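You operate a simulated robot arm through the tools that you are given. There is no shell and no other tool. Be economical: measure what you need, move in short steps, check, and stop when the job is done.

You run a simulated two-armed robot. Do the job below in one go: nothing can be reset, and whatever is moved stays where it is left.

Task
Cure the lot B tray for 5 seconds in the curing box.
Fine: one run; leave the knob where you set it and the tray inside with the lid down.
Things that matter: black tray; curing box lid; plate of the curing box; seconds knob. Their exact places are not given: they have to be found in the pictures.

It is judged by the outcome, as a careful person would: the job done as asked, and still so three seconds after it is handed in. It fails if anything else is knocked over, pushed out of place, dropped, spilled or broken. A push-on lid holds only when it is set on centred and level and pressed home; a screw cap is set on level and turned clockwise until tight.

Robot
Two 7-joint arms with two-finger parallel grippers on one trunk, on a base that drives. Base frame: it is fixed to the floor where the robot stands at the start and does not move with it; the origin is under the middle of the robot, x ahead of it, y to its left, z up. Lengths are in cm, angles in degrees, forces in N, time in s.
The left shoulder is at the start at [5, 18.7, 106.2], the right one opposite. With the tool pointing down near the work surface each hand reaches from about 10 to 66 cm from the robot's upright axis, wherever it stands, measured 20 degrees to its own side. Places, roughly: curing box lid [60, 0, 90]; plate of the curing box [60, 0, 80]; seconds knob [40, 10, 80]. Payload 3.43 kg a hand.
The TCP of each hand is the grasp point between the finger pads, 3 cm short of the fingertips. In the tool frame z runs along the fingers and y along their closing line. The gripper opens to 9.4 cm. The fingers are 2.8 cm wide and 1 cm thick; the gripper's body (5 by 9.6 cm) begins 5.5 cm behind the TCP.
Orientation is that of the tool frame in the base frame, as a unit quaternion [w, x, y, z]. With the fingers straight down and closing along the base's y, the tool's x points along the base's -x, its y along +y and its z along -z.

Tools
- The arms move only by the tool jog_arm. It takes "left_targets", "right_targets" or both (then of equal length, played together; a hand with none holds still); each is a list of rows, each a list of 7 numbers: the shift along the tool's x, y, z in units of 20 mm (1.0 is 20 mm), then the turn, a rotation vector about the tool's x, y, z in units of 4 degrees (1.0 is 4 degrees), then the finger opening in m, from 0 to 0.094. In form: [[x, y, z, wx, wy, wz, jaw], ...]. A call has 1 to 10 rows; each row shifts and turns the commanded pose from where the row before left it, along the tool's axes as they then stand. A call with a number of a shift or a turn outside -1 to 1 is refused whole. A row lasts 0.2 s, in which the tool goes at most 5 cm and 8.6 degrees; a call with a longer step from one row to the next is refused whole, and so is a gripper value outside its range. A pose out of reach is approached as far as the arm can. The call stops where the force on the tool passes 50 N (or 10 N more than at its start, if that is more) or the arm is blocked; 0.2 s more then pass. The fingers move at their own pace (about 15.3 cm/s each) and stop on an object; they squeeze with about 25 N. The grip force told is the motor's: it shows also when the fingers shut on nothing. Time passes only in rows, and 0.2 s behind the last, so rows that do not move let the fingers close. The reply holds the time, the measured pose of the TCP, the force on the tool along the base axes, the opening and the grip force, in the units named above and with some noise, with the torque about the TCP (base axes, N m) and any sound that the robot's microphone picked up, and new pictures: "show" is both (left out), scene, wrist or none (wrist: the cameras of the hands that moved).
- Cameras (640 x 400 px; columns grow to the right, rows downward): "scene" is now at [15.27, -0.74, 126]; the picture's right is [-0.06, -1.00, 0.00], its down [-0.22, 0.01, -0.98] and it looks along [0.97, -0.06, -0.22] (base axes); focal length 214 px, centre (320, 200). "left" rides on the left gripper at [7.6, -1.4, -10.3] in its tool frame; the picture's right is [0.18, 0.98, 0.00], its down [-0.75, 0.14, -0.64] and it looks along [-0.63, 0.12, 0.77] (tool axes); focal length 243 px, centre (320, 200). "right" rides on the right gripper at [7.6, 1.4, -10.2] in its tool frame; the picture's right is [-0.18, 0.98, 0.00], its down [-0.75, -0.14, -0.64] and it looks along [-0.63, -0.12, 0.77] (tool axes); focal length 243 px, centre (320, 200).
- raise_lower(by): slides the trunk up (or, below 0, down) by that many cm; the arms and the scene camera ride with it, the base frame stays. It gives what a move gives, with no picture.
- roll_base(legs): drives the robot by 1 to 6 legs, each [ahead, left, turn to the left] in cm, cm and degrees, along the robot's own axes; the way and the turn of a leg run together, so that a leg with both is an arc; at most 150 cm and 180 degrees a leg. The arms and the cameras ride along, it lands a little off, and it stops where it bumps. It gives what a move gives, and a new picture of the scene camera.
- head_to(pan, tilt): turns the head with the scene camera to pan (to the left, within 80 degrees either way) and tilt (down, from -29 to 69), counted from straight ahead of the robot. It gives what a move gives, and a new picture of the scene camera.
- probe_pixels(camera, pixels): there is no depth. For up to 12 entries [column, row, z] of the newest picture of that camera ("zoom" is the newest enlarged one), the place [x, y] in the base frame at which the ray of that pixel passes the height z, good to about 0.2 cm. The clock stands still meanwhile.
- close_up(camera, box): a new picture of the part [left, top, right, bottom] of that camera's present view, enlarged. The clock stands still meanwhile.
- close_job(): hands the job in; it is judged then, once.

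Go step by step. Measure first, check grasps and placings, and put right what went wrong. The budget is 80 turns and 260 pictures, counting those below and the enlarged ones. Unless the task says otherwise, let go and move clear before handing in.

The tools are called after ">>>" as name(argument=value, ...) on one line, values as JSON. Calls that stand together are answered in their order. jog_arm: Moves the arms, as the interface text tells. Its arguments: {"type":"object","properties":{"left_targets":{"type":"array","items":{"type":"array","items":{"type":"number"}}},"right_targets":{"type":"array","items":{"type":"array","items":{"type":"number"}}},"show":{"type":"string","enum":["both","scene","wrist","none"]}},"required":[]} The other tools are called the same way: raise_lower (by) slides the trunk up or down; roll_base (legs) drives the base; head_to (pan, tilt) turns the head that bears the scene camera; probe_pixels (camera, pixels) gives the place at which the rays of pixels pass given heights; close_up (camera, box) takes an enlarged picture of a part of a camera's view; close_job () hands the job in.

At the start:

```text
time: 0.0
left_eef_pos: [32.39, 10.99, 127.94]
left_ee_rot: [0.001, -0.001, 1.0, -0.001]
left_force: [-0.5, -0.2, -0.2]
left_wrist_torque: [0.02, 0.01, 0.02]
left_opening: 9.41
left_gripper_force: 0.0
right_eef_pos: [30.18, -15.88, 128.9]
right_ee_rot: [0.0, 0.0, 1.0, 0.0]
right_force: [0.3, 0.1, -0.5]
right_wrist_torque: [0.02, 0.0, 0.0]
right_opening: 9.39
right_gripper_force: 0.1
trunk travel left (down, up): [-27.8, 15.4]
robot x, y, heading: [0.2, -0.18, -0.1]
head pan, tilt: [-3.4, 12.7]
```

scene: 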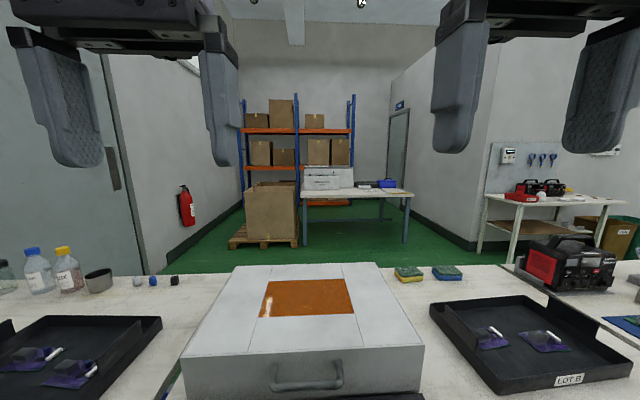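
right: 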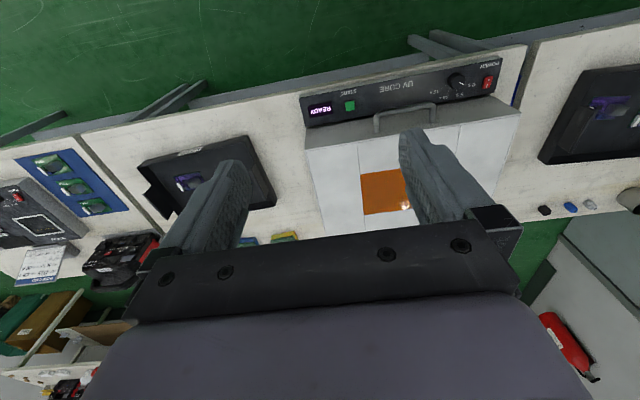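
left: 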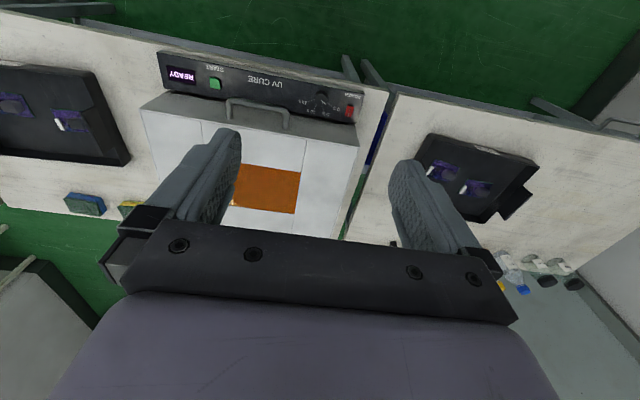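

The wrist views show the curing box with its front panel (READY, START, knob, power) and the LOT B tray on the right side of the table in the scene view. I'll tilt the head down to measure.

>>> head_to(pan=0, tilt=45)

>>> close_up(camera="left", box=[140, 40, 400, 130])

>>> close_up(camera="right", box=[120, 120, 280, 220])

```text
time: 1.0
left_eef_pos: [32.34, 10.98, 127.83]
left_ee_rot: [0.001, -0.001, 1.0, 0.0]
left_force: [-0.4, 0.6, 0.0]
left_wrist_torque: [-0.01, -0.03, 0.01]
left_opening: 9.41
left_gripper_force: 0.1
right_eef_pos: [30.16, -15.72, 128.78]
right_ee_rot: [0.0, 0.0, 1.0, 0.0]
right_force: [-0.1, -0.2, -0.1]
right_wrist_torque: [0.04, -0.02, 0.01]
right_opening: 9.37
right_gripper_force: 0.1
trunk travel left (down, up): [-27.8, 15.4]
robot x, y, heading: [-0.2, -0.33, -0.1]
head pan, tilt: [0.0, 45.0]
```

scene: 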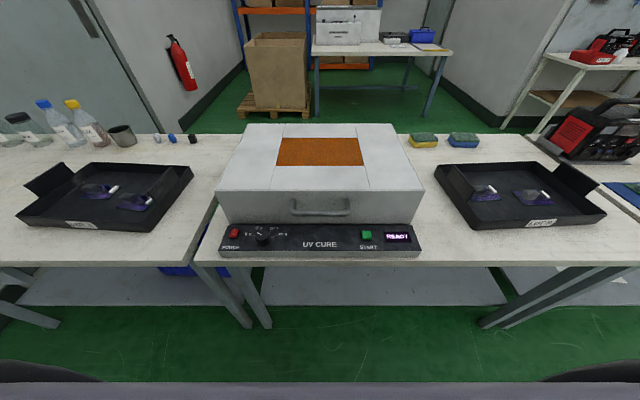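

```text
2.46 times, centred on (270, 85) of left
```

zoom: 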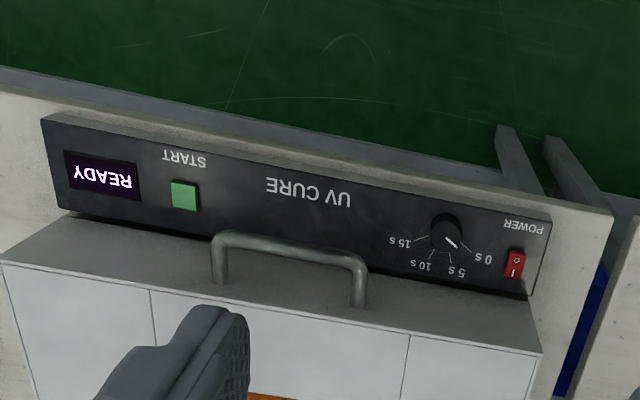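

```text
4.00 times, centred on (200, 170) of right
```

zoom: 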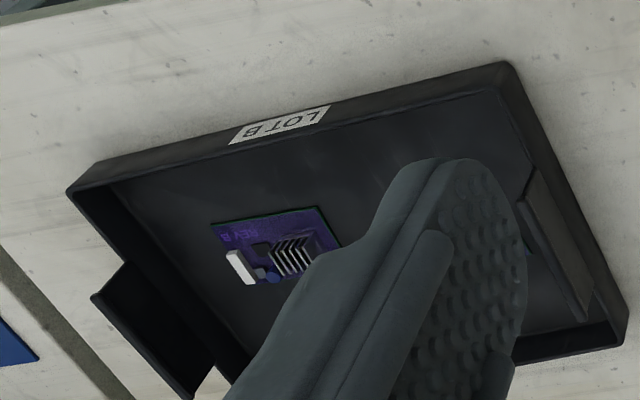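

The scene now shows everything: panel at row ~240, knob near (265,238), START at (366,235), LOT B tray at right. I'll zoom on the parts.

>>> close_up(camera="scene", box=[210, 190, 430, 270])

>>> close_up(camera="scene", box=[420, 120, 640, 250])

>>> close_up(camera="scene", box=[200, 110, 440, 260])

>>> close_up(camera="scene", box=[0, 120, 220, 250])

```text
2.91 times, centred on (320, 230) of scene
```

zoom: 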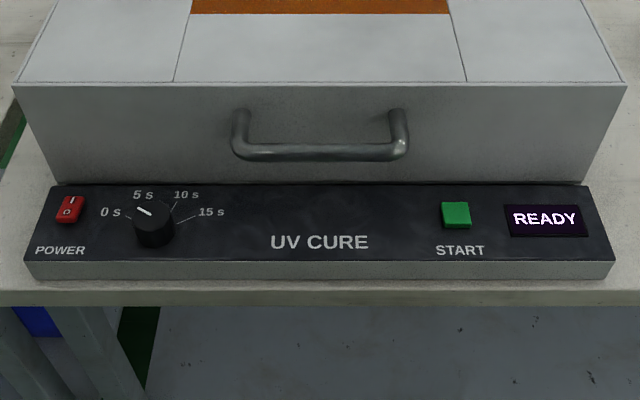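

```text
2.91 times, centred on (530, 185) of scene
```

zoom: 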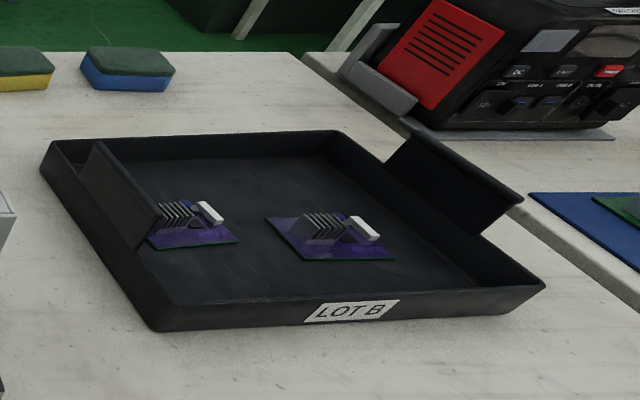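

```text
2.67 times, centred on (320, 185) of scene
```

zoom: 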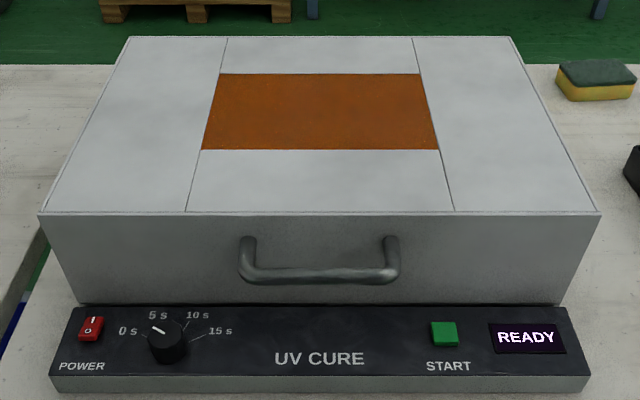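

```text
2.91 times, centred on (110, 185) of scene
```

zoom: 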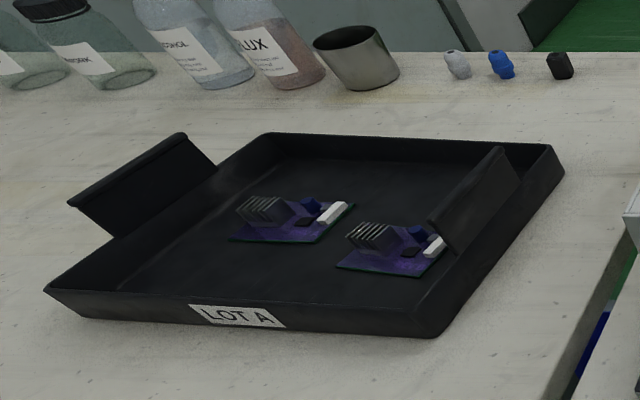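

Now measure: tray corners, tabs, box edges, knob, button.

>>> probe_pixels(camera="scene", pixels=[[473, 229, 76], [600, 218, 78.5], [434, 168, 78.5], [536, 165, 78.5], [453, 167, 82], [477, 189, 82], [563, 165, 82], [597, 189, 82], [484, 189, 77], [532, 197, 77]])

>>> probe_pixels(camera="scene", pixels=[[265, 230, 81], [262, 244, 79], [366, 234, 80], [291, 213, 86], [349, 213, 86], [216, 190, 91], [424, 190, 91], [248, 124, 91], [391, 124, 91], [217, 252, 79], [421, 252, 79], [228, 223, 79]])

>>> probe_pixels(camera="left", pixels=[[321, 97, 81], [215, 83, 80], [228, 102, 86], [288, 113, 86], [160, 51, 79], [365, 93, 79], [142, 107, 91], [359, 145, 91]])

```text
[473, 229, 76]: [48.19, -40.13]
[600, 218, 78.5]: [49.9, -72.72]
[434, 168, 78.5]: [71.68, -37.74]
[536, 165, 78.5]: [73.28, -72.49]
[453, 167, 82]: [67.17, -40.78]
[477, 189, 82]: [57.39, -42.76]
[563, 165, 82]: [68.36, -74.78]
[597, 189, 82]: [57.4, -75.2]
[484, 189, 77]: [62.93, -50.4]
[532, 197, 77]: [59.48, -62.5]
```

```text
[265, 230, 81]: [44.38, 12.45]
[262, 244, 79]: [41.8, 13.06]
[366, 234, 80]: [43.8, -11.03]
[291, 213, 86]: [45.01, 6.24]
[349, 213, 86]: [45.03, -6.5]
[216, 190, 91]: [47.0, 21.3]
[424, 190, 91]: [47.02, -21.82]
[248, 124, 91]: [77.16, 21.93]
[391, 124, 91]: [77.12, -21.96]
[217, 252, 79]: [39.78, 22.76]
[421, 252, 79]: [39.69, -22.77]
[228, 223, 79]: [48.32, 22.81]
```

```text
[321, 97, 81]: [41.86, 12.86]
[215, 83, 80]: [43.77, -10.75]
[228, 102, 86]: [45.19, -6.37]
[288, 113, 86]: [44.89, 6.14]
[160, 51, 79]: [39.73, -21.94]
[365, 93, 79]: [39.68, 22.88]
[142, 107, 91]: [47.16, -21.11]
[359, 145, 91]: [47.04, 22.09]
```

The lid spans x 47–77, y ±22, handle at x≈45; the knob is at about (43, 12.8). I'll bring the left hand over the knob to look at its pointer closely.

>>> jog_arm(left_targets=[[-0.5, 0.09, 1, 0, 0, 0, 0.06], [-0.5, 0.09, 1, 0, 0, 0, 0.06], [-0.5, 0.09, 1, 0, 0, 0, 0.06], [-0.5, 0.09, 1, 0, 0, 0, 0.06], [-0.5, 0.09, 1, 0, 0, 0, 0.06], [-0.5, 0.09, 1, 0, 0, 0, 0.06], [-0.5, 0.09, 1, 0, 0, 0, 0.06], [-0.5, 0.09, 1, 0, 0, 0, 0.06], [-0.5, 0.09, 1, 0, 0, 0, 0.06], [-0.5, 0.09, 1, 0, 0, 0, 0.06]])

```text
time: 3.2
left_eef_pos: [42.44, 12.77, 107.98]
left_ee_rot: [0.001, -0.001, 1.0, -0.001]
left_force: [0.9, -0.6, 0.3]
left_wrist_torque: [0.03, 0.02, 0.02]
left_opening: 6.0
left_gripper_force: 0.2
right_eef_pos: [30.33, -15.89, 128.83]
right_ee_rot: [-0.001, -0.001, 1.0, 0.0]
right_force: [-0.1, 0.6, 0.1]
right_wrist_torque: [-0.01, -0.04, 0.03]
right_opening: 9.4
right_gripper_force: 0.0
trunk travel left (down, up): [-27.8, 15.4]
robot x, y, heading: [-0.1, 0.02, -0.1]
head pan, tilt: [0.0, 45.0]
```

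scene: 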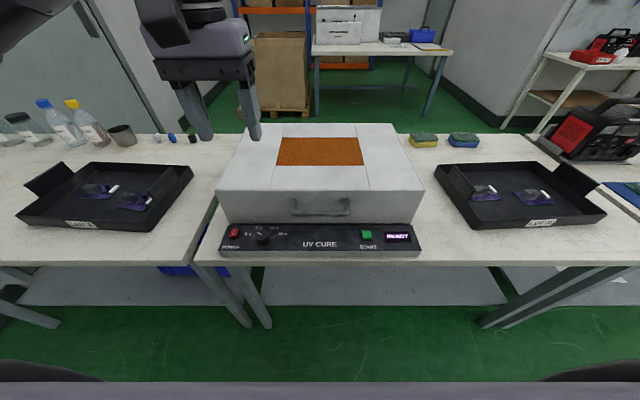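
left: 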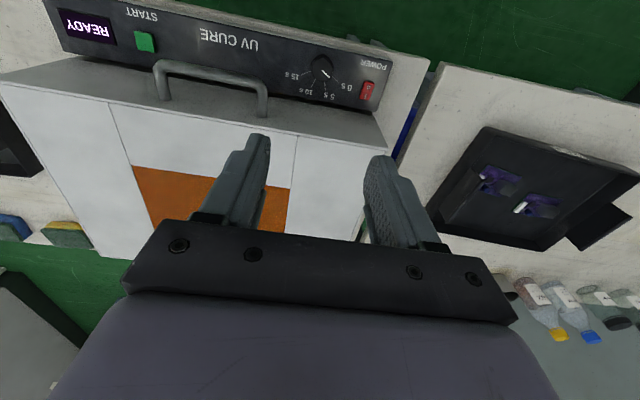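

>>> close_up(camera="left", box=[270, 40, 400, 120])

>>> probe_pixels(camera="left", pixels=[[324, 62, 82], [322, 82, 79], [146, 42, 80], [368, 92, 80]])

>>> close_up(camera="scene", box=[220, 215, 310, 260])

```text
4.92 times, centred on (335, 80) of left
```

zoom: 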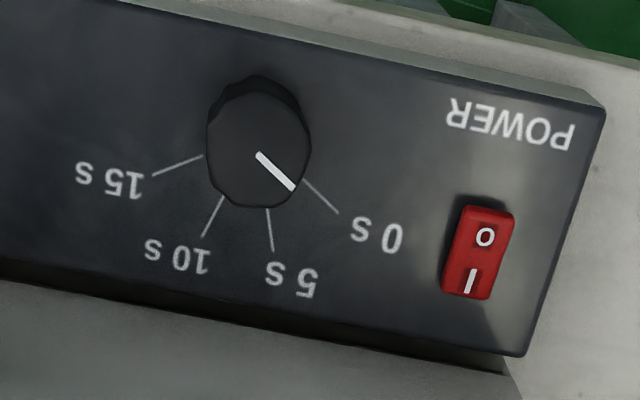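

```text
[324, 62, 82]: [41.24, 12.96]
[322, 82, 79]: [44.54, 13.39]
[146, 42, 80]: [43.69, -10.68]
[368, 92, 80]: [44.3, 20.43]
```

```text
7.11 times, centred on (265, 238) of scene
```

zoom: 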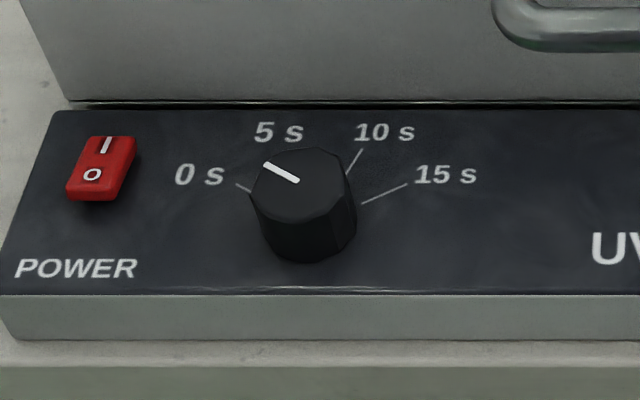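

>>> close_up(camera="left", box=[270, 40, 400, 120])

>>> probe_pixels(camera="zoom", pixels=[[302, 180, 79], [338, 213, 79], [267, 208, 79], [273, 250, 79], [222, 196, 79], [202, 237, 79], [203, 156, 79], [152, 177, 79], [258, 153, 81], [295, 188, 81]])

```text
4.92 times, centred on (335, 80) of left
```

zoom: 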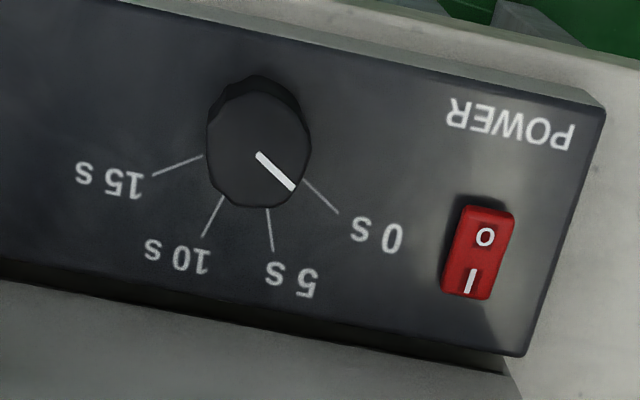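

```text
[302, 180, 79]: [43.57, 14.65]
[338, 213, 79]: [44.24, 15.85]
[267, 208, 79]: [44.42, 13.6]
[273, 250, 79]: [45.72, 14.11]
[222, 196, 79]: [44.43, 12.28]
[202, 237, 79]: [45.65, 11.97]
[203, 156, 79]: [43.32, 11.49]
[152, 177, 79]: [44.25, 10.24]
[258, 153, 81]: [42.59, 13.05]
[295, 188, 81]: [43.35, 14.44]
```

Ticks lie at about +60/+20/−20/−60° (from +x towards +y); the pointer is on 0 s, knob centre ≈ (42.7, 13.05). It needs 40° clockwise, done in two 20° grips to keep the gripper body clear of the lid front. Descending now.

>>> jog_arm(left_targets=[[-0.1, 0.14, 1, 0, 0, -1, 0.05], [0, 0, 1, 0, 0, -1, 0.05], [0, 0, 1, 0, 0, -0.5, 0.05], [0, 0, 1, 0, 0, 0, 0.05], [0, 0, 1, 0, 0, 0, 0.05], [0, 0, 1, 0, 0, 0, 0.05], [0, 0, 1, 0, 0, 0, 0.05], [0, 0, 1, 0, 0, 0, 0.05], [0, 0, 1, 0, 0, 0, 0.05], [0, 0, 1, 0, 0, 0, 0.05]])

```text
time: 5.4
left_eef_pos: [42.61, 13.07, 87.77]
left_ee_rot: [0.002, -0.088, 0.996, -0.001]
left_force: [-0.2, 0.0, -0.7]
left_wrist_torque: [0.0, -0.02, 0.01]
left_opening: 4.99
left_gripper_force: 0.1
right_eef_pos: [30.26, -15.71, 128.91]
right_ee_rot: [0.0, 0.0, 1.0, 0.001]
right_force: [0.7, 1.0, 0.4]
right_wrist_torque: [-0.02, -0.03, 0.0]
right_opening: 9.4
right_gripper_force: 0.1
trunk travel left (down, up): [-27.8, 15.4]
robot x, y, heading: [-0.18, -0.03, 0.0]
head pan, tilt: [0.0, 45.0]
```

scene: 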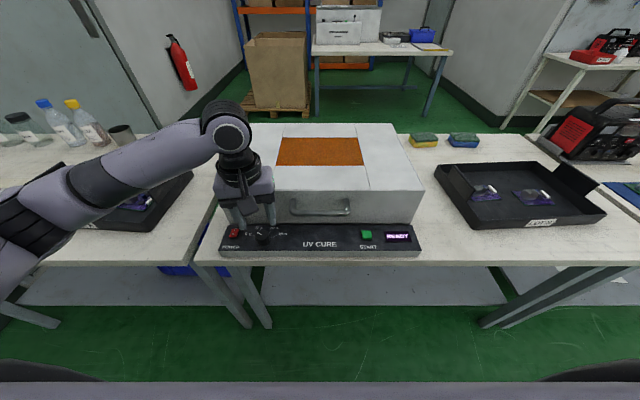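
left: 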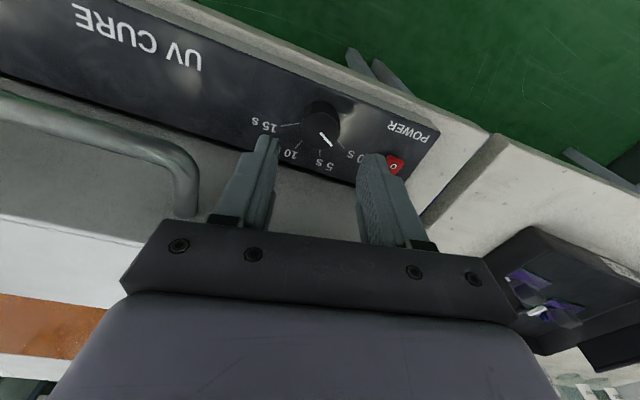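

>>> close_up(camera="left", box=[250, 80, 410, 180])

>>> probe_pixels(camera="left", pixels=[[320, 135, 81], [322, 101, 81], [302, 118, 81], [341, 120, 81], [320, 132, 79], [321, 149, 79], [321, 158, 79]])

```text
4.00 times, centred on (330, 130) of left
```

zoom: 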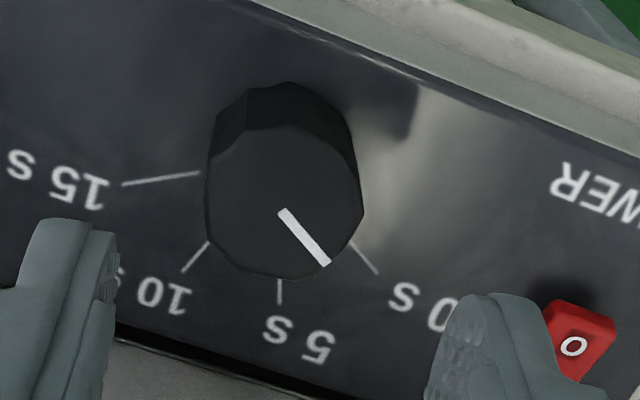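

```text
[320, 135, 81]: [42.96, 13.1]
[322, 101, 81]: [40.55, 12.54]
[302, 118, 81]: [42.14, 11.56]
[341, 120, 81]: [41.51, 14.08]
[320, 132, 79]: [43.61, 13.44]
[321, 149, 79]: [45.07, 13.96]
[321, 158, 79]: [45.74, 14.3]
```

Knob top centre (321,131) gives about (42.6, 13.0): aligned. Descend 5 cm, grip, turn 20° clockwise.

>>> jog_arm(left_targets=[[0, 0, 1, 0, 0, 0, 0.05], [0, 0, 1, 0, 0, 0, 0.05], [0, 0, 0.5, 0, 0, 0, 0.05], [0, 0, 0, 0, 0, 0, 0.0], [0, 0, 0, 0, 0, 0, 0.0]], show="wrist")

```text
time: 6.6
left_eef_pos: [42.56, 13.06, 82.83]
left_ee_rot: [0.001, -0.088, 0.996, -0.001]
left_force: [0.7, 1.2, 0.7]
left_wrist_torque: [-0.09, 0.04, -0.02]
left_opening: 2.89
left_gripper_force: 44.6
right_eef_pos: [30.16, -15.84, 128.84]
right_ee_rot: [0.0, 0.0, 1.0, 0.0]
right_force: [0.1, 0.5, 0.1]
right_wrist_torque: [0.01, 0.01, -0.01]
right_opening: 9.41
right_gripper_force: 0.1
trunk travel left (down, up): [-27.8, 15.4]
robot x, y, heading: [0.04, -0.4, 0.0]
head pan, tilt: [0.0, 45.0]
```

left: 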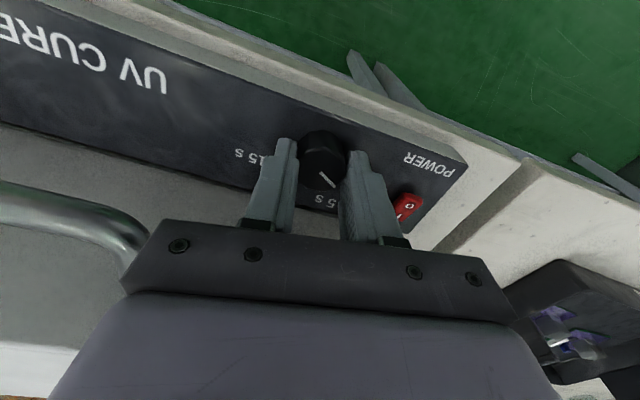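

Gripped (2.9 cm opening). Turn 20° clockwise.

>>> jog_arm(left_targets=[[0, 0, 0, 0, 0, 1, 0.0], [0, 0, 0, 0, 0, 1, 0.0], [0, 0, 0, 0, 0, 1, 0.0], [0, 0, 0, 0, 0, 1, 0.0], [0, 0, 0, 0, 0, 1, 0.0], [0, 0, 0, 0, 0, 0, 0.05], [0, 0, 0, 0, 0, 0, 0.05]], show="wrist")

>>> close_up(camera="left", box=[240, 100, 400, 200])

```text
time: 8.2
left_eef_pos: [42.64, 13.0, 82.93]
left_ee_rot: [0.001, 0.085, 0.996, -0.001]
left_force: [-1.1, -0.8, 0.1]
left_wrist_torque: [0.0, 0.03, 0.03]
left_opening: 4.98
left_gripper_force: 0.0
right_eef_pos: [30.28, -15.85, 128.8]
right_ee_rot: [0.0, 0.0, 1.0, 0.0]
right_force: [-0.6, -0.3, -0.3]
right_wrist_torque: [0.02, 0.02, -0.01]
right_opening: 9.38
right_gripper_force: 0.0
trunk travel left (down, up): [-27.8, 15.4]
robot x, y, heading: [-0.12, 0.0, -0.0]
head pan, tilt: [0.0, 45.0]
```

left: 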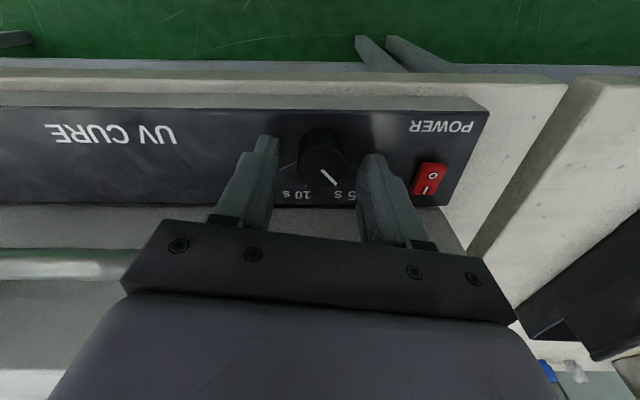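

```text
4.00 times, centred on (320, 150) of left
```

zoom: 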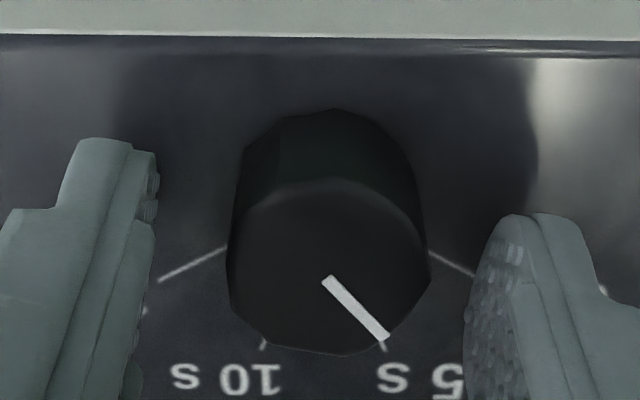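

The pointer has moved with the hand (about half way). Second stroke: back 20°, grip, forward 20°, release.

>>> jog_arm(left_targets=[[0, 0, 0, 0, 0, -1.25, 0.05]], show="none")

>>> probe_pixels(camera="zoom", pixels=[[328, 280, 81], [386, 337, 81], [160, 280, 79], [225, 248, 79], [428, 252, 79], [473, 275, 79]])

```text
refused: -1.25 is not a number from -1 to 1
```

```text
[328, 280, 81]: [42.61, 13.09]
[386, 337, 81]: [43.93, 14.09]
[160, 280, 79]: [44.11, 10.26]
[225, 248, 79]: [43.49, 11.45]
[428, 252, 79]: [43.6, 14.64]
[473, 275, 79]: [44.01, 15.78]
```

>>> jog_arm(left_targets=[[0, 0, 0, 0, 0, -1, 0.05], [0, 0, 0, 0, 0, -1, 0.05], [0, 0, 0, 0, 0, -1, 0.05], [0, 0, 0, 0, 0, -1, 0.05], [0, 0, 0, 0, 0, -1, 0.05], [0, 0, 0, 0, 0, 0, 0.0], [0, 0, 0, 0, 0, 0, 0.0]], show="none")

>>> jog_arm(left_targets=[[0, 0, 0, 0, 0, 1, 0.0], [0, 0, 0, 0, 0, 1, 0.0], [0, 0, 0, 0, 0, 1, 0.0], [0, 0, 0, 0, 0, 1, 0.0], [0, 0, 0, 0, 0, 1, 0.0], [0, 0, 0, 0, 0, 0, 0.05], [0, 0, 0, 0, 0, 0, 0.05], [0, 0, -1, 0, 0, 0, 0.05], [0, 0, -1, 0, 0, 0, 0.05], [0, 0, -1, 0, 0, 0, 0.05]], show="none")

>>> close_up(camera="left", box=[240, 80, 400, 180])

>>> close_up(camera="scene", box=[220, 215, 310, 260])

```text
time: 9.8
left_eef_pos: [42.65, 13.01, 82.84]
left_ee_rot: [0.0, -0.089, 0.996, -0.001]
left_force: [0.5, 2.5, -0.1]
left_wrist_torque: [0.15, 0.22, -0.01]
left_opening: 2.89
left_gripper_force: 45.0
right_eef_pos: [30.13, -15.72, 128.91]
right_ee_rot: [0.0, 0.0, 1.0, 0.0]
right_force: [-0.7, -0.3, -1.1]
right_wrist_torque: [0.02, 0.02, 0.0]
right_opening: 9.41
right_gripper_force: 0.0
trunk travel left (down, up): [-27.8, 15.4]
robot x, y, heading: [0.03, -0.02, -0.1]
head pan, tilt: [0.0, 45.0]
```

```text
time: 12.0
left_eef_pos: [42.65, 12.78, 88.82]
left_ee_rot: [0.0, 0.087, 0.996, 0.0]
left_force: [0.3, -0.4, -0.4]
left_wrist_torque: [0.0, -0.01, -0.01]
left_opening: 4.99
left_gripper_force: 0.0
right_eef_pos: [30.25, -15.74, 128.9]
right_ee_rot: [0.0, 0.0, 1.0, -0.001]
right_force: [0.0, -0.8, 0.6]
right_wrist_torque: [-0.01, -0.03, 0.05]
right_opening: 9.39
right_gripper_force: 0.0
trunk travel left (down, up): [-27.8, 15.4]
robot x, y, heading: [-0.08, 0.12, 0.0]
head pan, tilt: [0.0, 45.0]
```

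```text
4.00 times, centred on (320, 130) of left
```

zoom: 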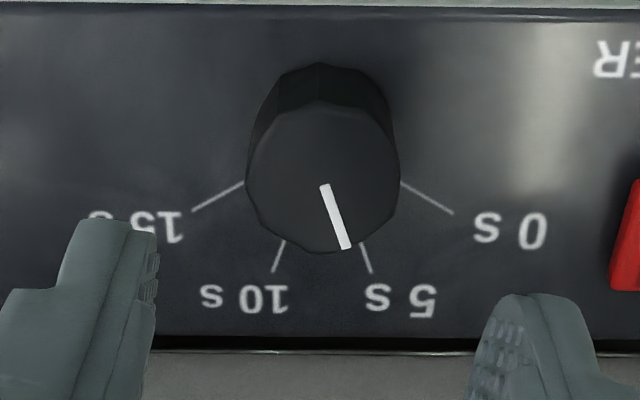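

```text
7.11 times, centred on (265, 238) of scene
```

zoom: 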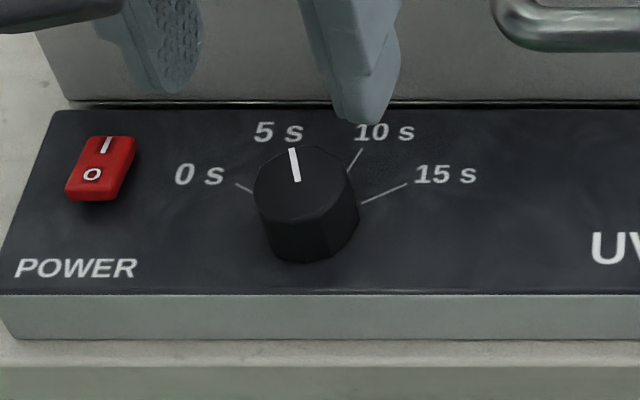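

Pointer (slope ≈18°) is now parallel to and aimed at the 5 s tick: knob set. Now back the left hand off and measure handle and lid edge for opening.

>>> jog_arm(left_targets=[[0, 0, -1, 0, 0, -1, 0.05], [0, 0, -1, 0, 0, -1, 0.05], [1, 0, -1, 0, 0, -0.5, 0.05], [1, 0, -1, 0, 0, 0, 0.05], [1, 0, -1, 0, 0, 0, 0.05], [1, 0, -0.5, 0, 0, 0, 0.05], [1, 0, 0, 0, 0, 0, 0.05], [1, 0, 0, 0, 0, 0, 0.05]])

>>> probe_pixels(camera="scene", pixels=[[320, 224, 79], [320, 224, 80], [320, 224, 81], [320, 213.5, 85], [320, 213.5, 86], [320, 213.5, 87], [228, 224, 80], [416, 224, 80]])

>>> close_up(camera="scene", box=[260, 180, 380, 255])

```text
time: 13.8
left_eef_pos: [30.65, 12.93, 99.68]
left_ee_rot: [0.0, -0.002, 1.0, -0.001]
left_force: [0.3, 0.1, -1.0]
left_wrist_torque: [-0.02, 0.03, 0.03]
left_opening: 5.0
left_gripper_force: 0.0
right_eef_pos: [30.31, -15.89, 128.85]
right_ee_rot: [0.0, 0.0, 1.0, 0.0]
right_force: [0.3, -0.6, 1.0]
right_wrist_torque: [0.01, 0.01, 0.0]
right_opening: 9.39
right_gripper_force: 0.0
trunk travel left (down, up): [-27.8, 15.4]
robot x, y, heading: [-0.13, -0.0, -0.1]
head pan, tilt: [0.0, 45.0]
```

scene: 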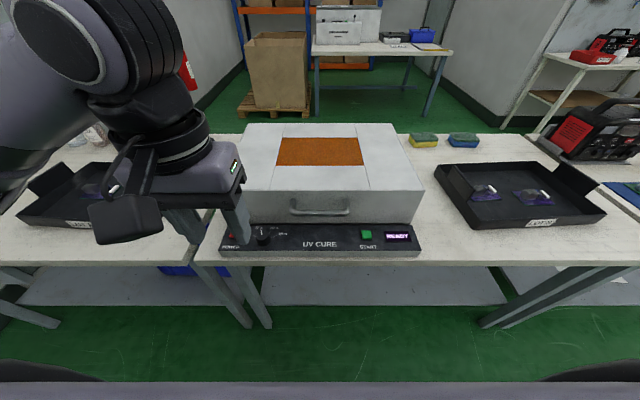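
left: 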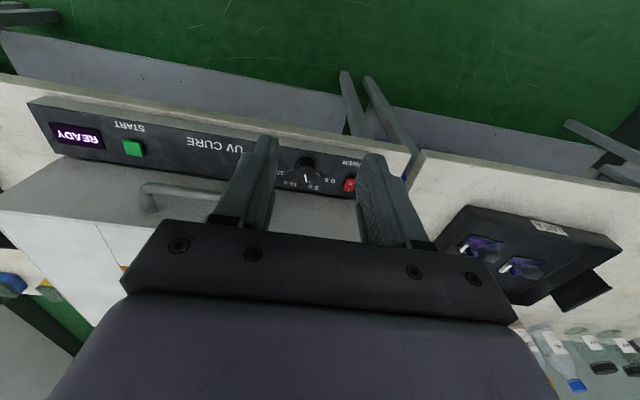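

```text
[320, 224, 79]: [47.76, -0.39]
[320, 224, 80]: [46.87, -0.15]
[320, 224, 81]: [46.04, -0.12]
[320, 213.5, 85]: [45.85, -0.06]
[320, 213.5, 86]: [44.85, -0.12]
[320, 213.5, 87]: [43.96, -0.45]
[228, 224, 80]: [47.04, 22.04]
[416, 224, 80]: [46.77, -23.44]
```

```text
5.33 times, centred on (320, 218) of scene
```

zoom: 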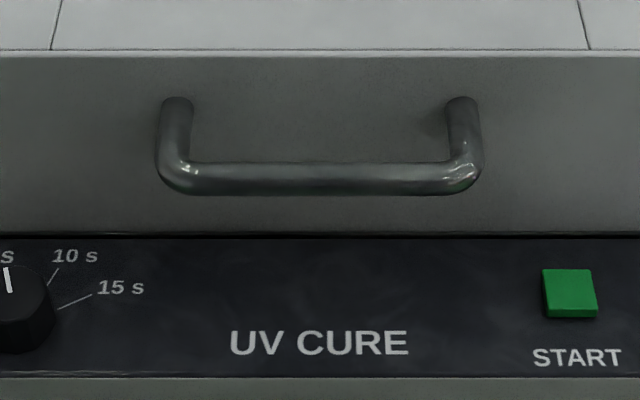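

>>> close_up(camera="left", box=[110, 150, 270, 250])

>>> close_up(camera="right", box=[340, 70, 500, 170])

```text
4.00 times, centred on (190, 200) of left
```

zoom: 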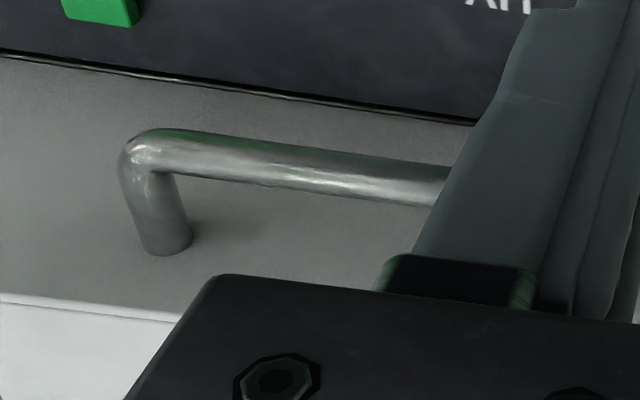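

```text
4.00 times, centred on (420, 120) of right
```

zoom: 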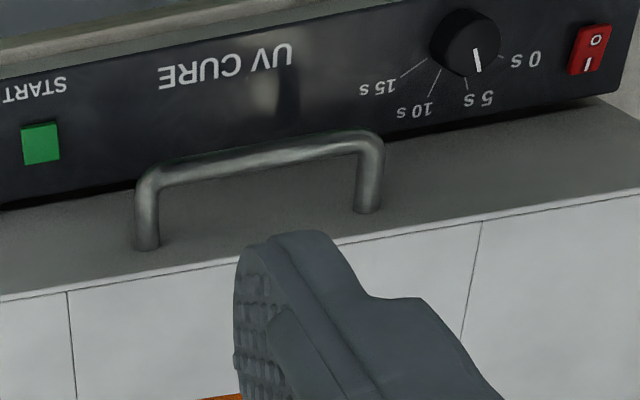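

>>> probe_pixels(camera="right", pixels=[[405, 110.5, 85], [405, 110.5, 86.5], [405, 110.5, 88], [376.8, 129, 86], [376.8, 129, 88], [432, 120, 86], [432, 120, 88], [405, 110.5, 84]])

>>> probe_pixels(camera="left", pixels=[[190, 190.5, 85], [190, 190.5, 86.5], [190, 190.5, 88], [152, 209, 86], [152, 209, 88]])

>>> probe_pixels(camera="scene", pixels=[[320, 213.5, 85], [320, 213.5, 86.5], [320, 213.5, 88], [293, 200, 86], [293, 200, 88], [346, 200, 86], [346, 200, 88]])

```text
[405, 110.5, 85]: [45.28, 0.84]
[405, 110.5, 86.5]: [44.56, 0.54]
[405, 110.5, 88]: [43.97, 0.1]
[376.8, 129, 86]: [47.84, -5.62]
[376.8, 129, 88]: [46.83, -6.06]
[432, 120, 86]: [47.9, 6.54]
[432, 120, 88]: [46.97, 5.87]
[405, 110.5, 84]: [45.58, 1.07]
```

```text
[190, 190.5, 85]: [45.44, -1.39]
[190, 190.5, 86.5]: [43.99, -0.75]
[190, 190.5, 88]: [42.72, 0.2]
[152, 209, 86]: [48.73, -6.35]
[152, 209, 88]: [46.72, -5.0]
```

```text
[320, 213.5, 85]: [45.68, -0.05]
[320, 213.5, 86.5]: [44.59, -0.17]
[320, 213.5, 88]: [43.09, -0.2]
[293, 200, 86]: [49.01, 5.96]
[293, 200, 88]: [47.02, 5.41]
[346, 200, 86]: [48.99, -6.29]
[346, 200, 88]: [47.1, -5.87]
```

Handle bar sits at about (44.7, 0, 86.2), posts on the lid at z≈88; lid bottom z≈80. I'll turn the left hand to point forward with fingers closing vertically (120° about tool (-1,-1,1)).

>>> jog_arm(left_targets=[[-1, 0, -1, 0, 0, 0, 0.05], [-1, 0, -1, 0, 0, 0, 0.05], [-1, 0, -1, 0, 0, 0, 0.05], [0, 0, 0, -1, -1, 1, 0.05], [0, 0, 0, -1, -1, 1, 0.05], [0, 0, 0, -1, -1, 1, 0.05], [0, 0, 0, -1, -1, 1, 0.05], [0, 0, 0, -1, -1, 1, 0.05], [0, 0, 0, -1, -1, 1, 0.05], [0, 0, 0, -1, -1, 1, 0.05]], show="scene")

>>> jog_arm(left_targets=[[0, 0, 0, -1, -1, 1, 0.05], [0, 0, 0, -1, -1, 1, 0.05], [0, 0, 0, -1, -1, 1, 0.05], [0, 0, 0, -1, -1, 1, 0.05], [0, 0, 0, -1, -1, 1, 0.05], [0, 0, 0, -1, -1, 1, 0.05], [0, 0, 0, -1, -1, 1, 0.05], [0, 0, 0, -1, -1, 1, 0.05], [0, 0, 0, -1, -1, 1, 0.05], [0, 0, 0, -0.32, -0.32, 0.32, 0.05]], show="both")

```text
time: 16.0
left_eef_pos: [36.55, 13.16, 105.79]
left_ee_rot: [0.238, 0.236, 0.912, 0.238]
left_force: [-1.0, -0.2, 0.7]
left_wrist_torque: [-0.01, 0.01, 0.01]
left_opening: 5.01
left_gripper_force: 0.0
right_eef_pos: [30.23, -15.87, 128.87]
right_ee_rot: [0.0, 0.0, 1.0, 0.0]
right_force: [-0.4, -0.4, -0.5]
right_wrist_torque: [-0.01, -0.03, 0.0]
right_opening: 9.42
right_gripper_force: 0.0
trunk travel left (down, up): [-27.8, 15.4]
robot x, y, heading: [-0.24, 0.01, 0.2]
head pan, tilt: [0.0, 45.0]
```

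scene: 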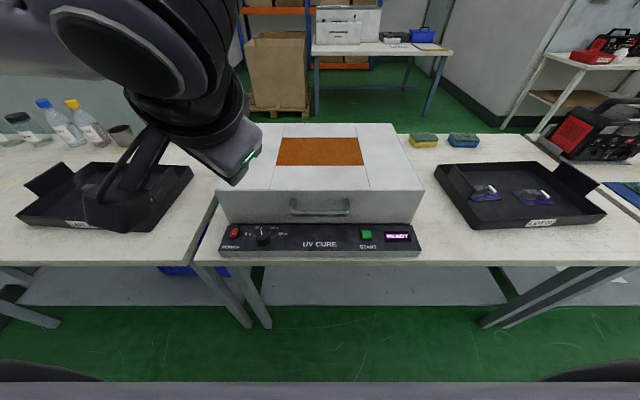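

```text
time: 18.2
left_eef_pos: [38.89, 10.42, 106.29]
left_ee_rot: [0.481, 0.481, 0.552, 0.482]
left_force: [-0.1, -0.3, 0.0]
left_wrist_torque: [-0.01, -0.02, -0.03]
left_opening: 5.01
left_gripper_force: 0.1
left hand out of reach, approached as far as the arm can: row 7, 8, 9, 10
right_eef_pos: [30.23, -15.93, 128.82]
right_ee_rot: [0.0, 0.001, 1.0, 0.0]
right_force: [-0.2, 0.3, -0.3]
right_wrist_torque: [0.02, 0.01, -0.01]
right_opening: 9.41
right_gripper_force: 0.1
trunk travel left (down, up): [-27.8, 15.4]
robot x, y, heading: [-0.09, -0.02, -0.1]
head pan, tilt: [0.0, 45.0]
```

scene: 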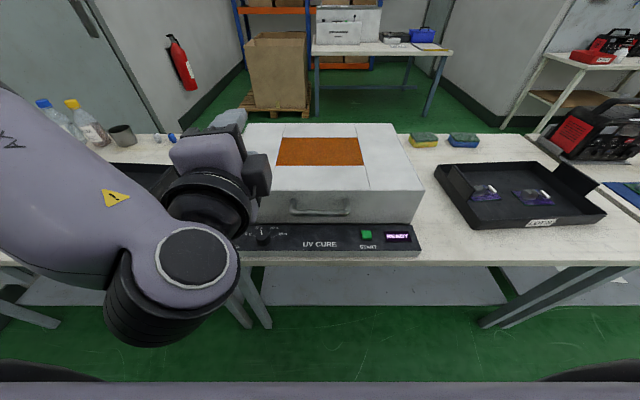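
left: 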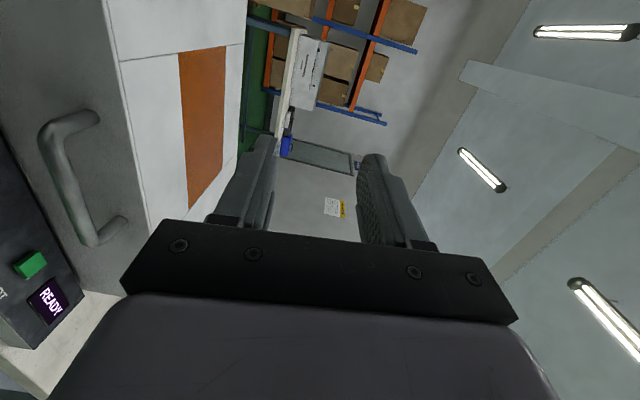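

The hand is nearly there (short only because it's close to the shoulder). Move right and down toward a stand-off in front of the handle, where it should be reachable.

>>> jog_arm(left_targets=[[-1, -1, 0.1, 0, 0, 0, 0.05], [-1, -1, 0.1, 0, 0, 0, 0.05], [-1, -1, 0.1, 0, 0, 0, 0.05], [-1, -1, 0.1, 0, 0, 0, 0.05], [-1, -1, 0.1, 0, 0, 0, 0.05], [-1, -1, 0, 0, 0, 0, 0.05], [-0.5, -1, 0, 0, 0, 0, 0.05]])

```text
time: 19.8
left_eef_pos: [39.95, -3.26, 93.16]
left_ee_rot: [0.482, 0.481, 0.552, 0.482]
left_force: [0.0, -0.4, -0.1]
left_wrist_torque: [-0.02, -0.01, 0.01]
left_opening: 5.0
left_gripper_force: 0.0
right_eef_pos: [30.24, -15.79, 128.95]
right_ee_rot: [0.0, 0.0, 1.0, 0.0]
right_force: [0.2, -0.8, 0.1]
right_wrist_torque: [-0.03, -0.03, 0.02]
right_opening: 9.41
right_gripper_force: 0.1
trunk travel left (down, up): [-27.8, 15.4]
robot x, y, heading: [-0.07, 0.27, 0.1]
head pan, tilt: [0.0, 45.0]
```

scene: 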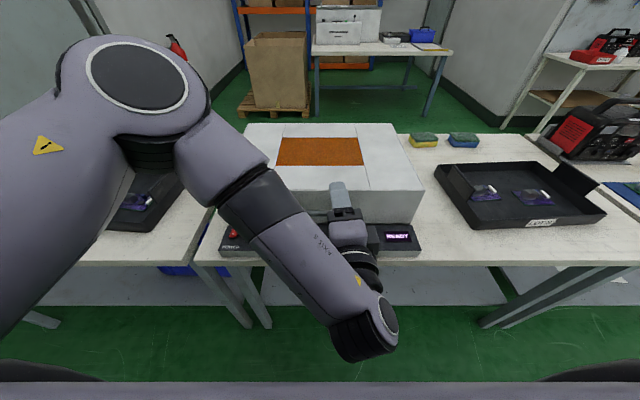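
left: 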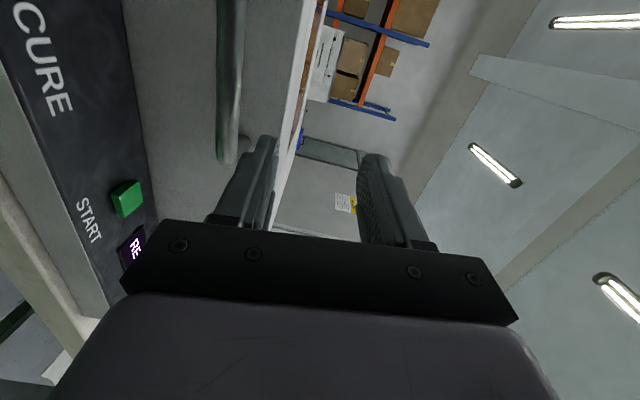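

Reached (39.95, −3.3, 93.2) with ~8° orientation left. Finish the turn and go to the stand-off (39.3, −0.5, 86.2).

>>> jog_arm(left_targets=[[0, 0, 0, -1, -1, 1, 0.05], [0, 0, 0, -0.15, -0.15, 0.15, 0.05], [0.7, -1, -0.2, 0, 0, 0, 0.05], [0.7, -1, -0.1, 0, 0, 0, 0.05], [0, -1, 0, 0, 0, 0, 0.05], [0, -0.5, 0, 0, 0, 0, 0.05]])

```text
time: 21.0
left_eef_pos: [40.62, 0.26, 89.55]
left_ee_rot: [0.513, 0.471, 0.502, 0.513]
left_force: [-31.3, -6.1, 34.2]
left_wrist_torque: [0.15, -0.33, 0.08]
left_opening: 2.9
left_gripper_force: 0.0
left hand out of reach, approached as far as the arm can: row 5
right_eef_pos: [29.53, -15.92, 129.05]
right_ee_rot: [0.002, 0.001, 1.0, 0.001]
right_force: [-0.6, 0.6, -0.4]
right_wrist_torque: [-0.01, 0.01, -0.01]
right_opening: 9.37
right_gripper_force: 0.1
trunk travel left (down, up): [-27.8, 15.4]
robot x, y, heading: [-0.2, 0.02, -0.1]
head pan, tilt: [0.0, 45.0]
stopped in row 6 (left hand): the force on the tool passed its limit (the readings are from after the stop); the commanded pose is now the measured one
```

scene: 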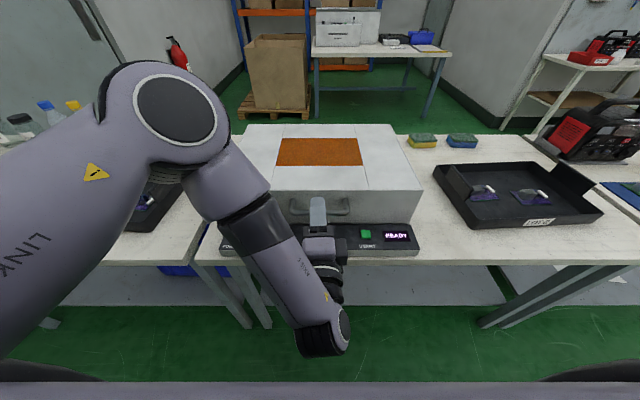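
left: 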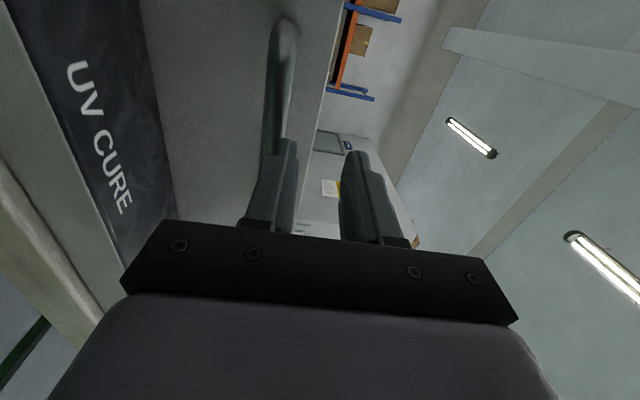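

The lower fingertip touched the handle bar from above (−31 N x, +34 N z). Back off, then raise the trunk so that low horizontal poses are less cramped.

>>> jog_arm(left_targets=[[0, 0.5, -0.5, 0, 0, 0, 0.05], [0, 1, -1, 0, 0, 0, 0.05], [0, 1, -0.5, 0, 0, 0, 0.05]], show="none")

>>> raise_lower(by=13)

>>> close_up(camera="scene", box=[160, 120, 440, 300])

```text
time: 21.3
left_eef_pos: [40.59, 0.38, 89.62]
left_ee_rot: [0.519, 0.465, 0.51, 0.504]
left_force: [-29.8, -10.6, 34.1]
left_wrist_torque: [0.17, -0.31, 0.02]
left_opening: 3.0
left_gripper_force: 0.0
right_eef_pos: [29.41, -15.93, 129.11]
right_ee_rot: [0.003, 0.001, 1.0, 0.0]
right_force: [-0.2, 0.7, -0.9]
right_wrist_torque: [-0.03, 0.01, 0.01]
right_opening: 9.42
right_gripper_force: 0.0
trunk travel left (down, up): [-27.8, 15.4]
robot x, y, heading: [-0.07, -0.2, -0.3]
head pan, tilt: [0.0, 45.0]
stopped in row 1 (left hand): the force on the tool passed its limit (the readings are from after the stop); the commanded pose is now the measured one
```

```text
time: 22.9
left_eef_pos: [41.1, 0.54, 102.11]
left_ee_rot: [0.512, 0.47, 0.512, 0.504]
left_force: [-0.3, 0.7, 0.1]
left_wrist_torque: [-0.04, -0.01, 0.0]
left_opening: 5.0
left_gripper_force: 0.0
right_eef_pos: [30.18, -15.98, 141.87]
right_ee_rot: [0.001, 0.001, 1.0, 0.0]
right_force: [0.2, 0.1, 0.3]
right_wrist_torque: [-0.02, 0.0, 0.0]
right_opening: 9.39
right_gripper_force: 0.0
trunk travel left (down, up): [-40.8, 2.4]
robot x, y, heading: [0.03, -0.1, -0.1]
head pan, tilt: [0.0, 45.0]
```

```text
2.22 times, centred on (300, 210) of scene
```

zoom: 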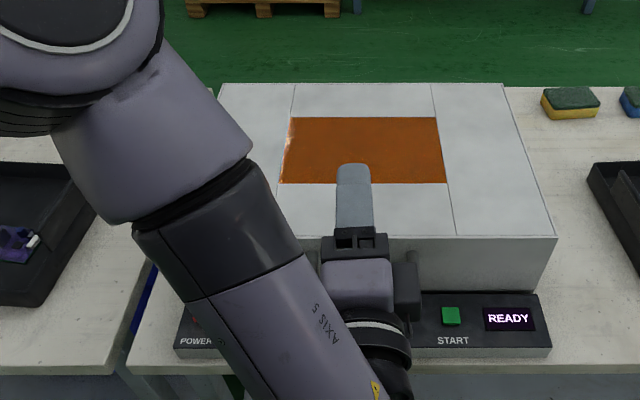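

Free and unharmed. Back off in x and come down to z≈86.2 at x≈38.3.

>>> jog_arm(left_targets=[[0, 0, -1, 0, 0, 0, 0.05], [0, 0, -0.7, 0, 0, 0, 0.05], [0, -1, 0, 0, 0, 0, 0.05], [0, -1, 0, 0, 0, 0, 0.05], [0, -1, 0, 0, 0, 0, 0.05], [0, -1, 0, 0, 0, 0, 0.05], [0, -1, 0, 0, 0, 0, 0.05], [0, -1, 0, 0, 0, 0, 0.05]])

```text
time: 24.7
left_eef_pos: [41.93, -0.2, 90.93]
left_ee_rot: [0.513, 0.471, 0.51, 0.504]
left_force: [0.4, 0.3, -0.1]
left_wrist_torque: [-0.01, 0.03, -0.02]
left_opening: 4.99
left_gripper_force: 0.1
left hand out of reach, approached as far as the arm can: row 1, 2, 3, 4, 7
right_eef_pos: [30.04, -15.9, 141.86]
right_ee_rot: [0.0, 0.002, 1.0, 0.0]
right_force: [-0.2, 0.0, -0.3]
right_wrist_torque: [0.0, 0.0, -0.01]
right_opening: 9.41
right_gripper_force: 0.0
trunk travel left (down, up): [-40.8, 2.4]
robot x, y, heading: [0.06, -0.23, -0.2]
head pan, tilt: [0.0, 45.0]
```

scene: 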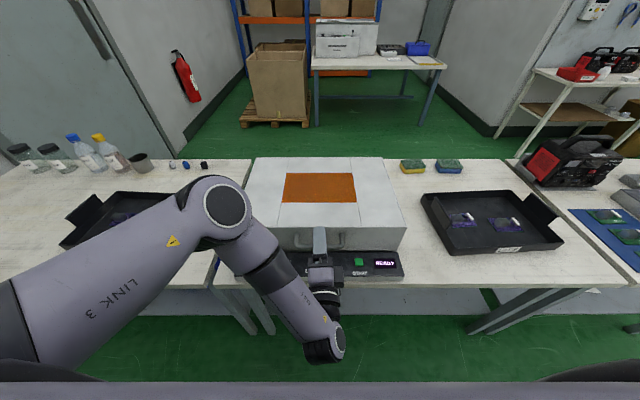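
left: 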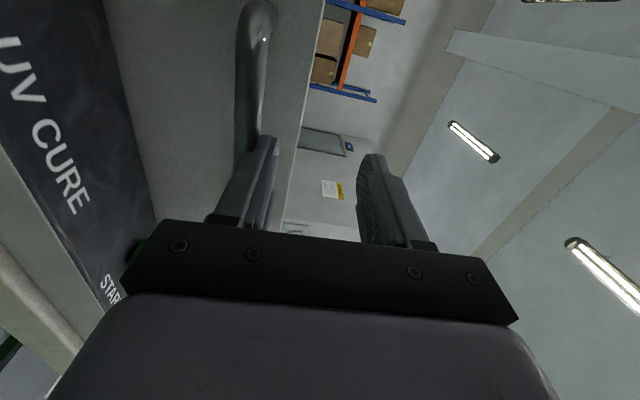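

The hand can't come further back in this fold. I'll back the base by 9 cm, so the same pose relative to the robot is more stretched.

>>> roll_base(legs=[[-9, 0, 0]])

>>> jog_arm(left_targets=[[0, -1, 0, 0, 0, 0, 0.05], [0, -1, 0, 0, 0, 0, 0.05], [0, -0.4, 0.5, 0, 0, 0, 0.05]])

```text
time: 25.8
left_eef_pos: [32.88, -0.17, 91.17]
left_ee_rot: [0.514, 0.47, 0.511, 0.504]
left_force: [-0.3, 0.1, 0.3]
left_wrist_torque: [0.0, 0.03, 0.01]
left_opening: 4.98
left_gripper_force: 0.0
right_eef_pos: [20.88, -16.05, 141.93]
right_ee_rot: [0.001, 0.002, 1.0, -0.001]
right_force: [-0.5, 0.3, 0.2]
right_wrist_torque: [-0.02, -0.08, 0.0]
right_opening: 9.39
right_gripper_force: 0.1
trunk travel left (down, up): [-40.8, 2.4]
robot x, y, heading: [-9.12, 0.36, -0.1]
head pan, tilt: [0.0, 45.0]
```

scene: 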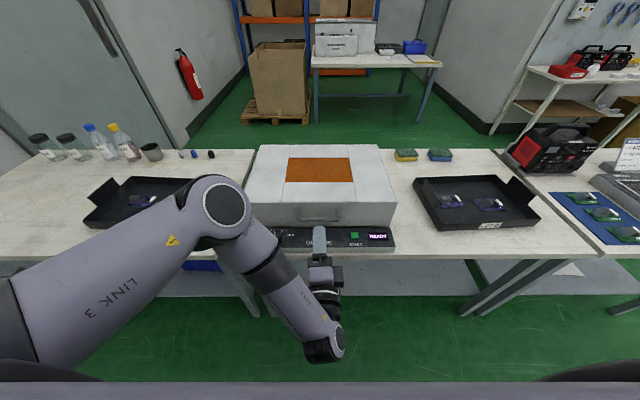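

```text
time: 26.6
left_eef_pos: [34.14, -0.5, 86.32]
left_ee_rot: [0.513, 0.471, 0.511, 0.504]
left_force: [0.9, -0.7, -0.3]
left_wrist_torque: [0.0, 0.02, 0.0]
left_opening: 5.0
left_gripper_force: 0.1
right_eef_pos: [21.02, -16.07, 141.77]
right_ee_rot: [0.001, 0.001, 1.0, 0.0]
right_force: [-0.7, 0.0, 1.2]
right_wrist_torque: [-0.01, 0.02, 0.02]
right_opening: 9.35
right_gripper_force: 0.0
trunk travel left (down, up): [-40.8, 2.4]
robot x, y, heading: [-9.19, -0.24, -0.1]
head pan, tilt: [0.0, 45.0]
```

scene: 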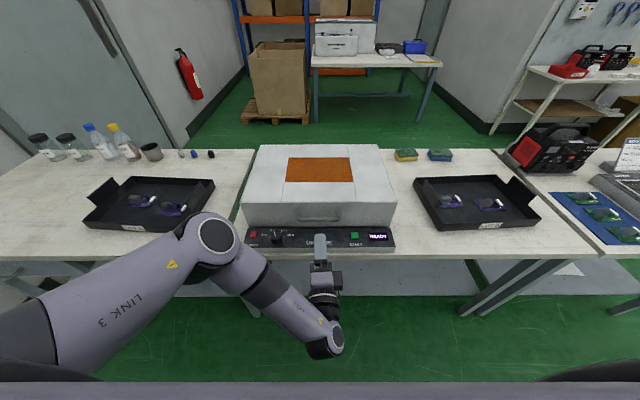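
left: 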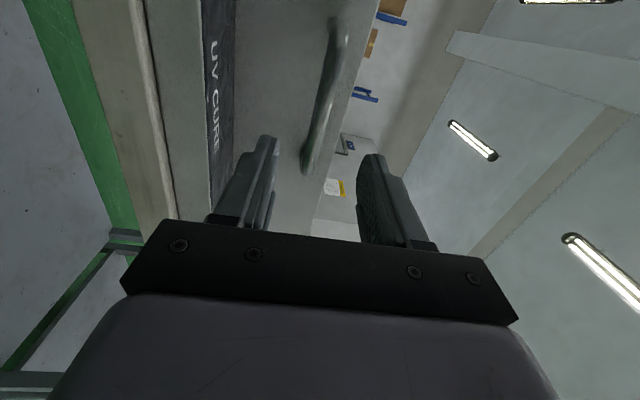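

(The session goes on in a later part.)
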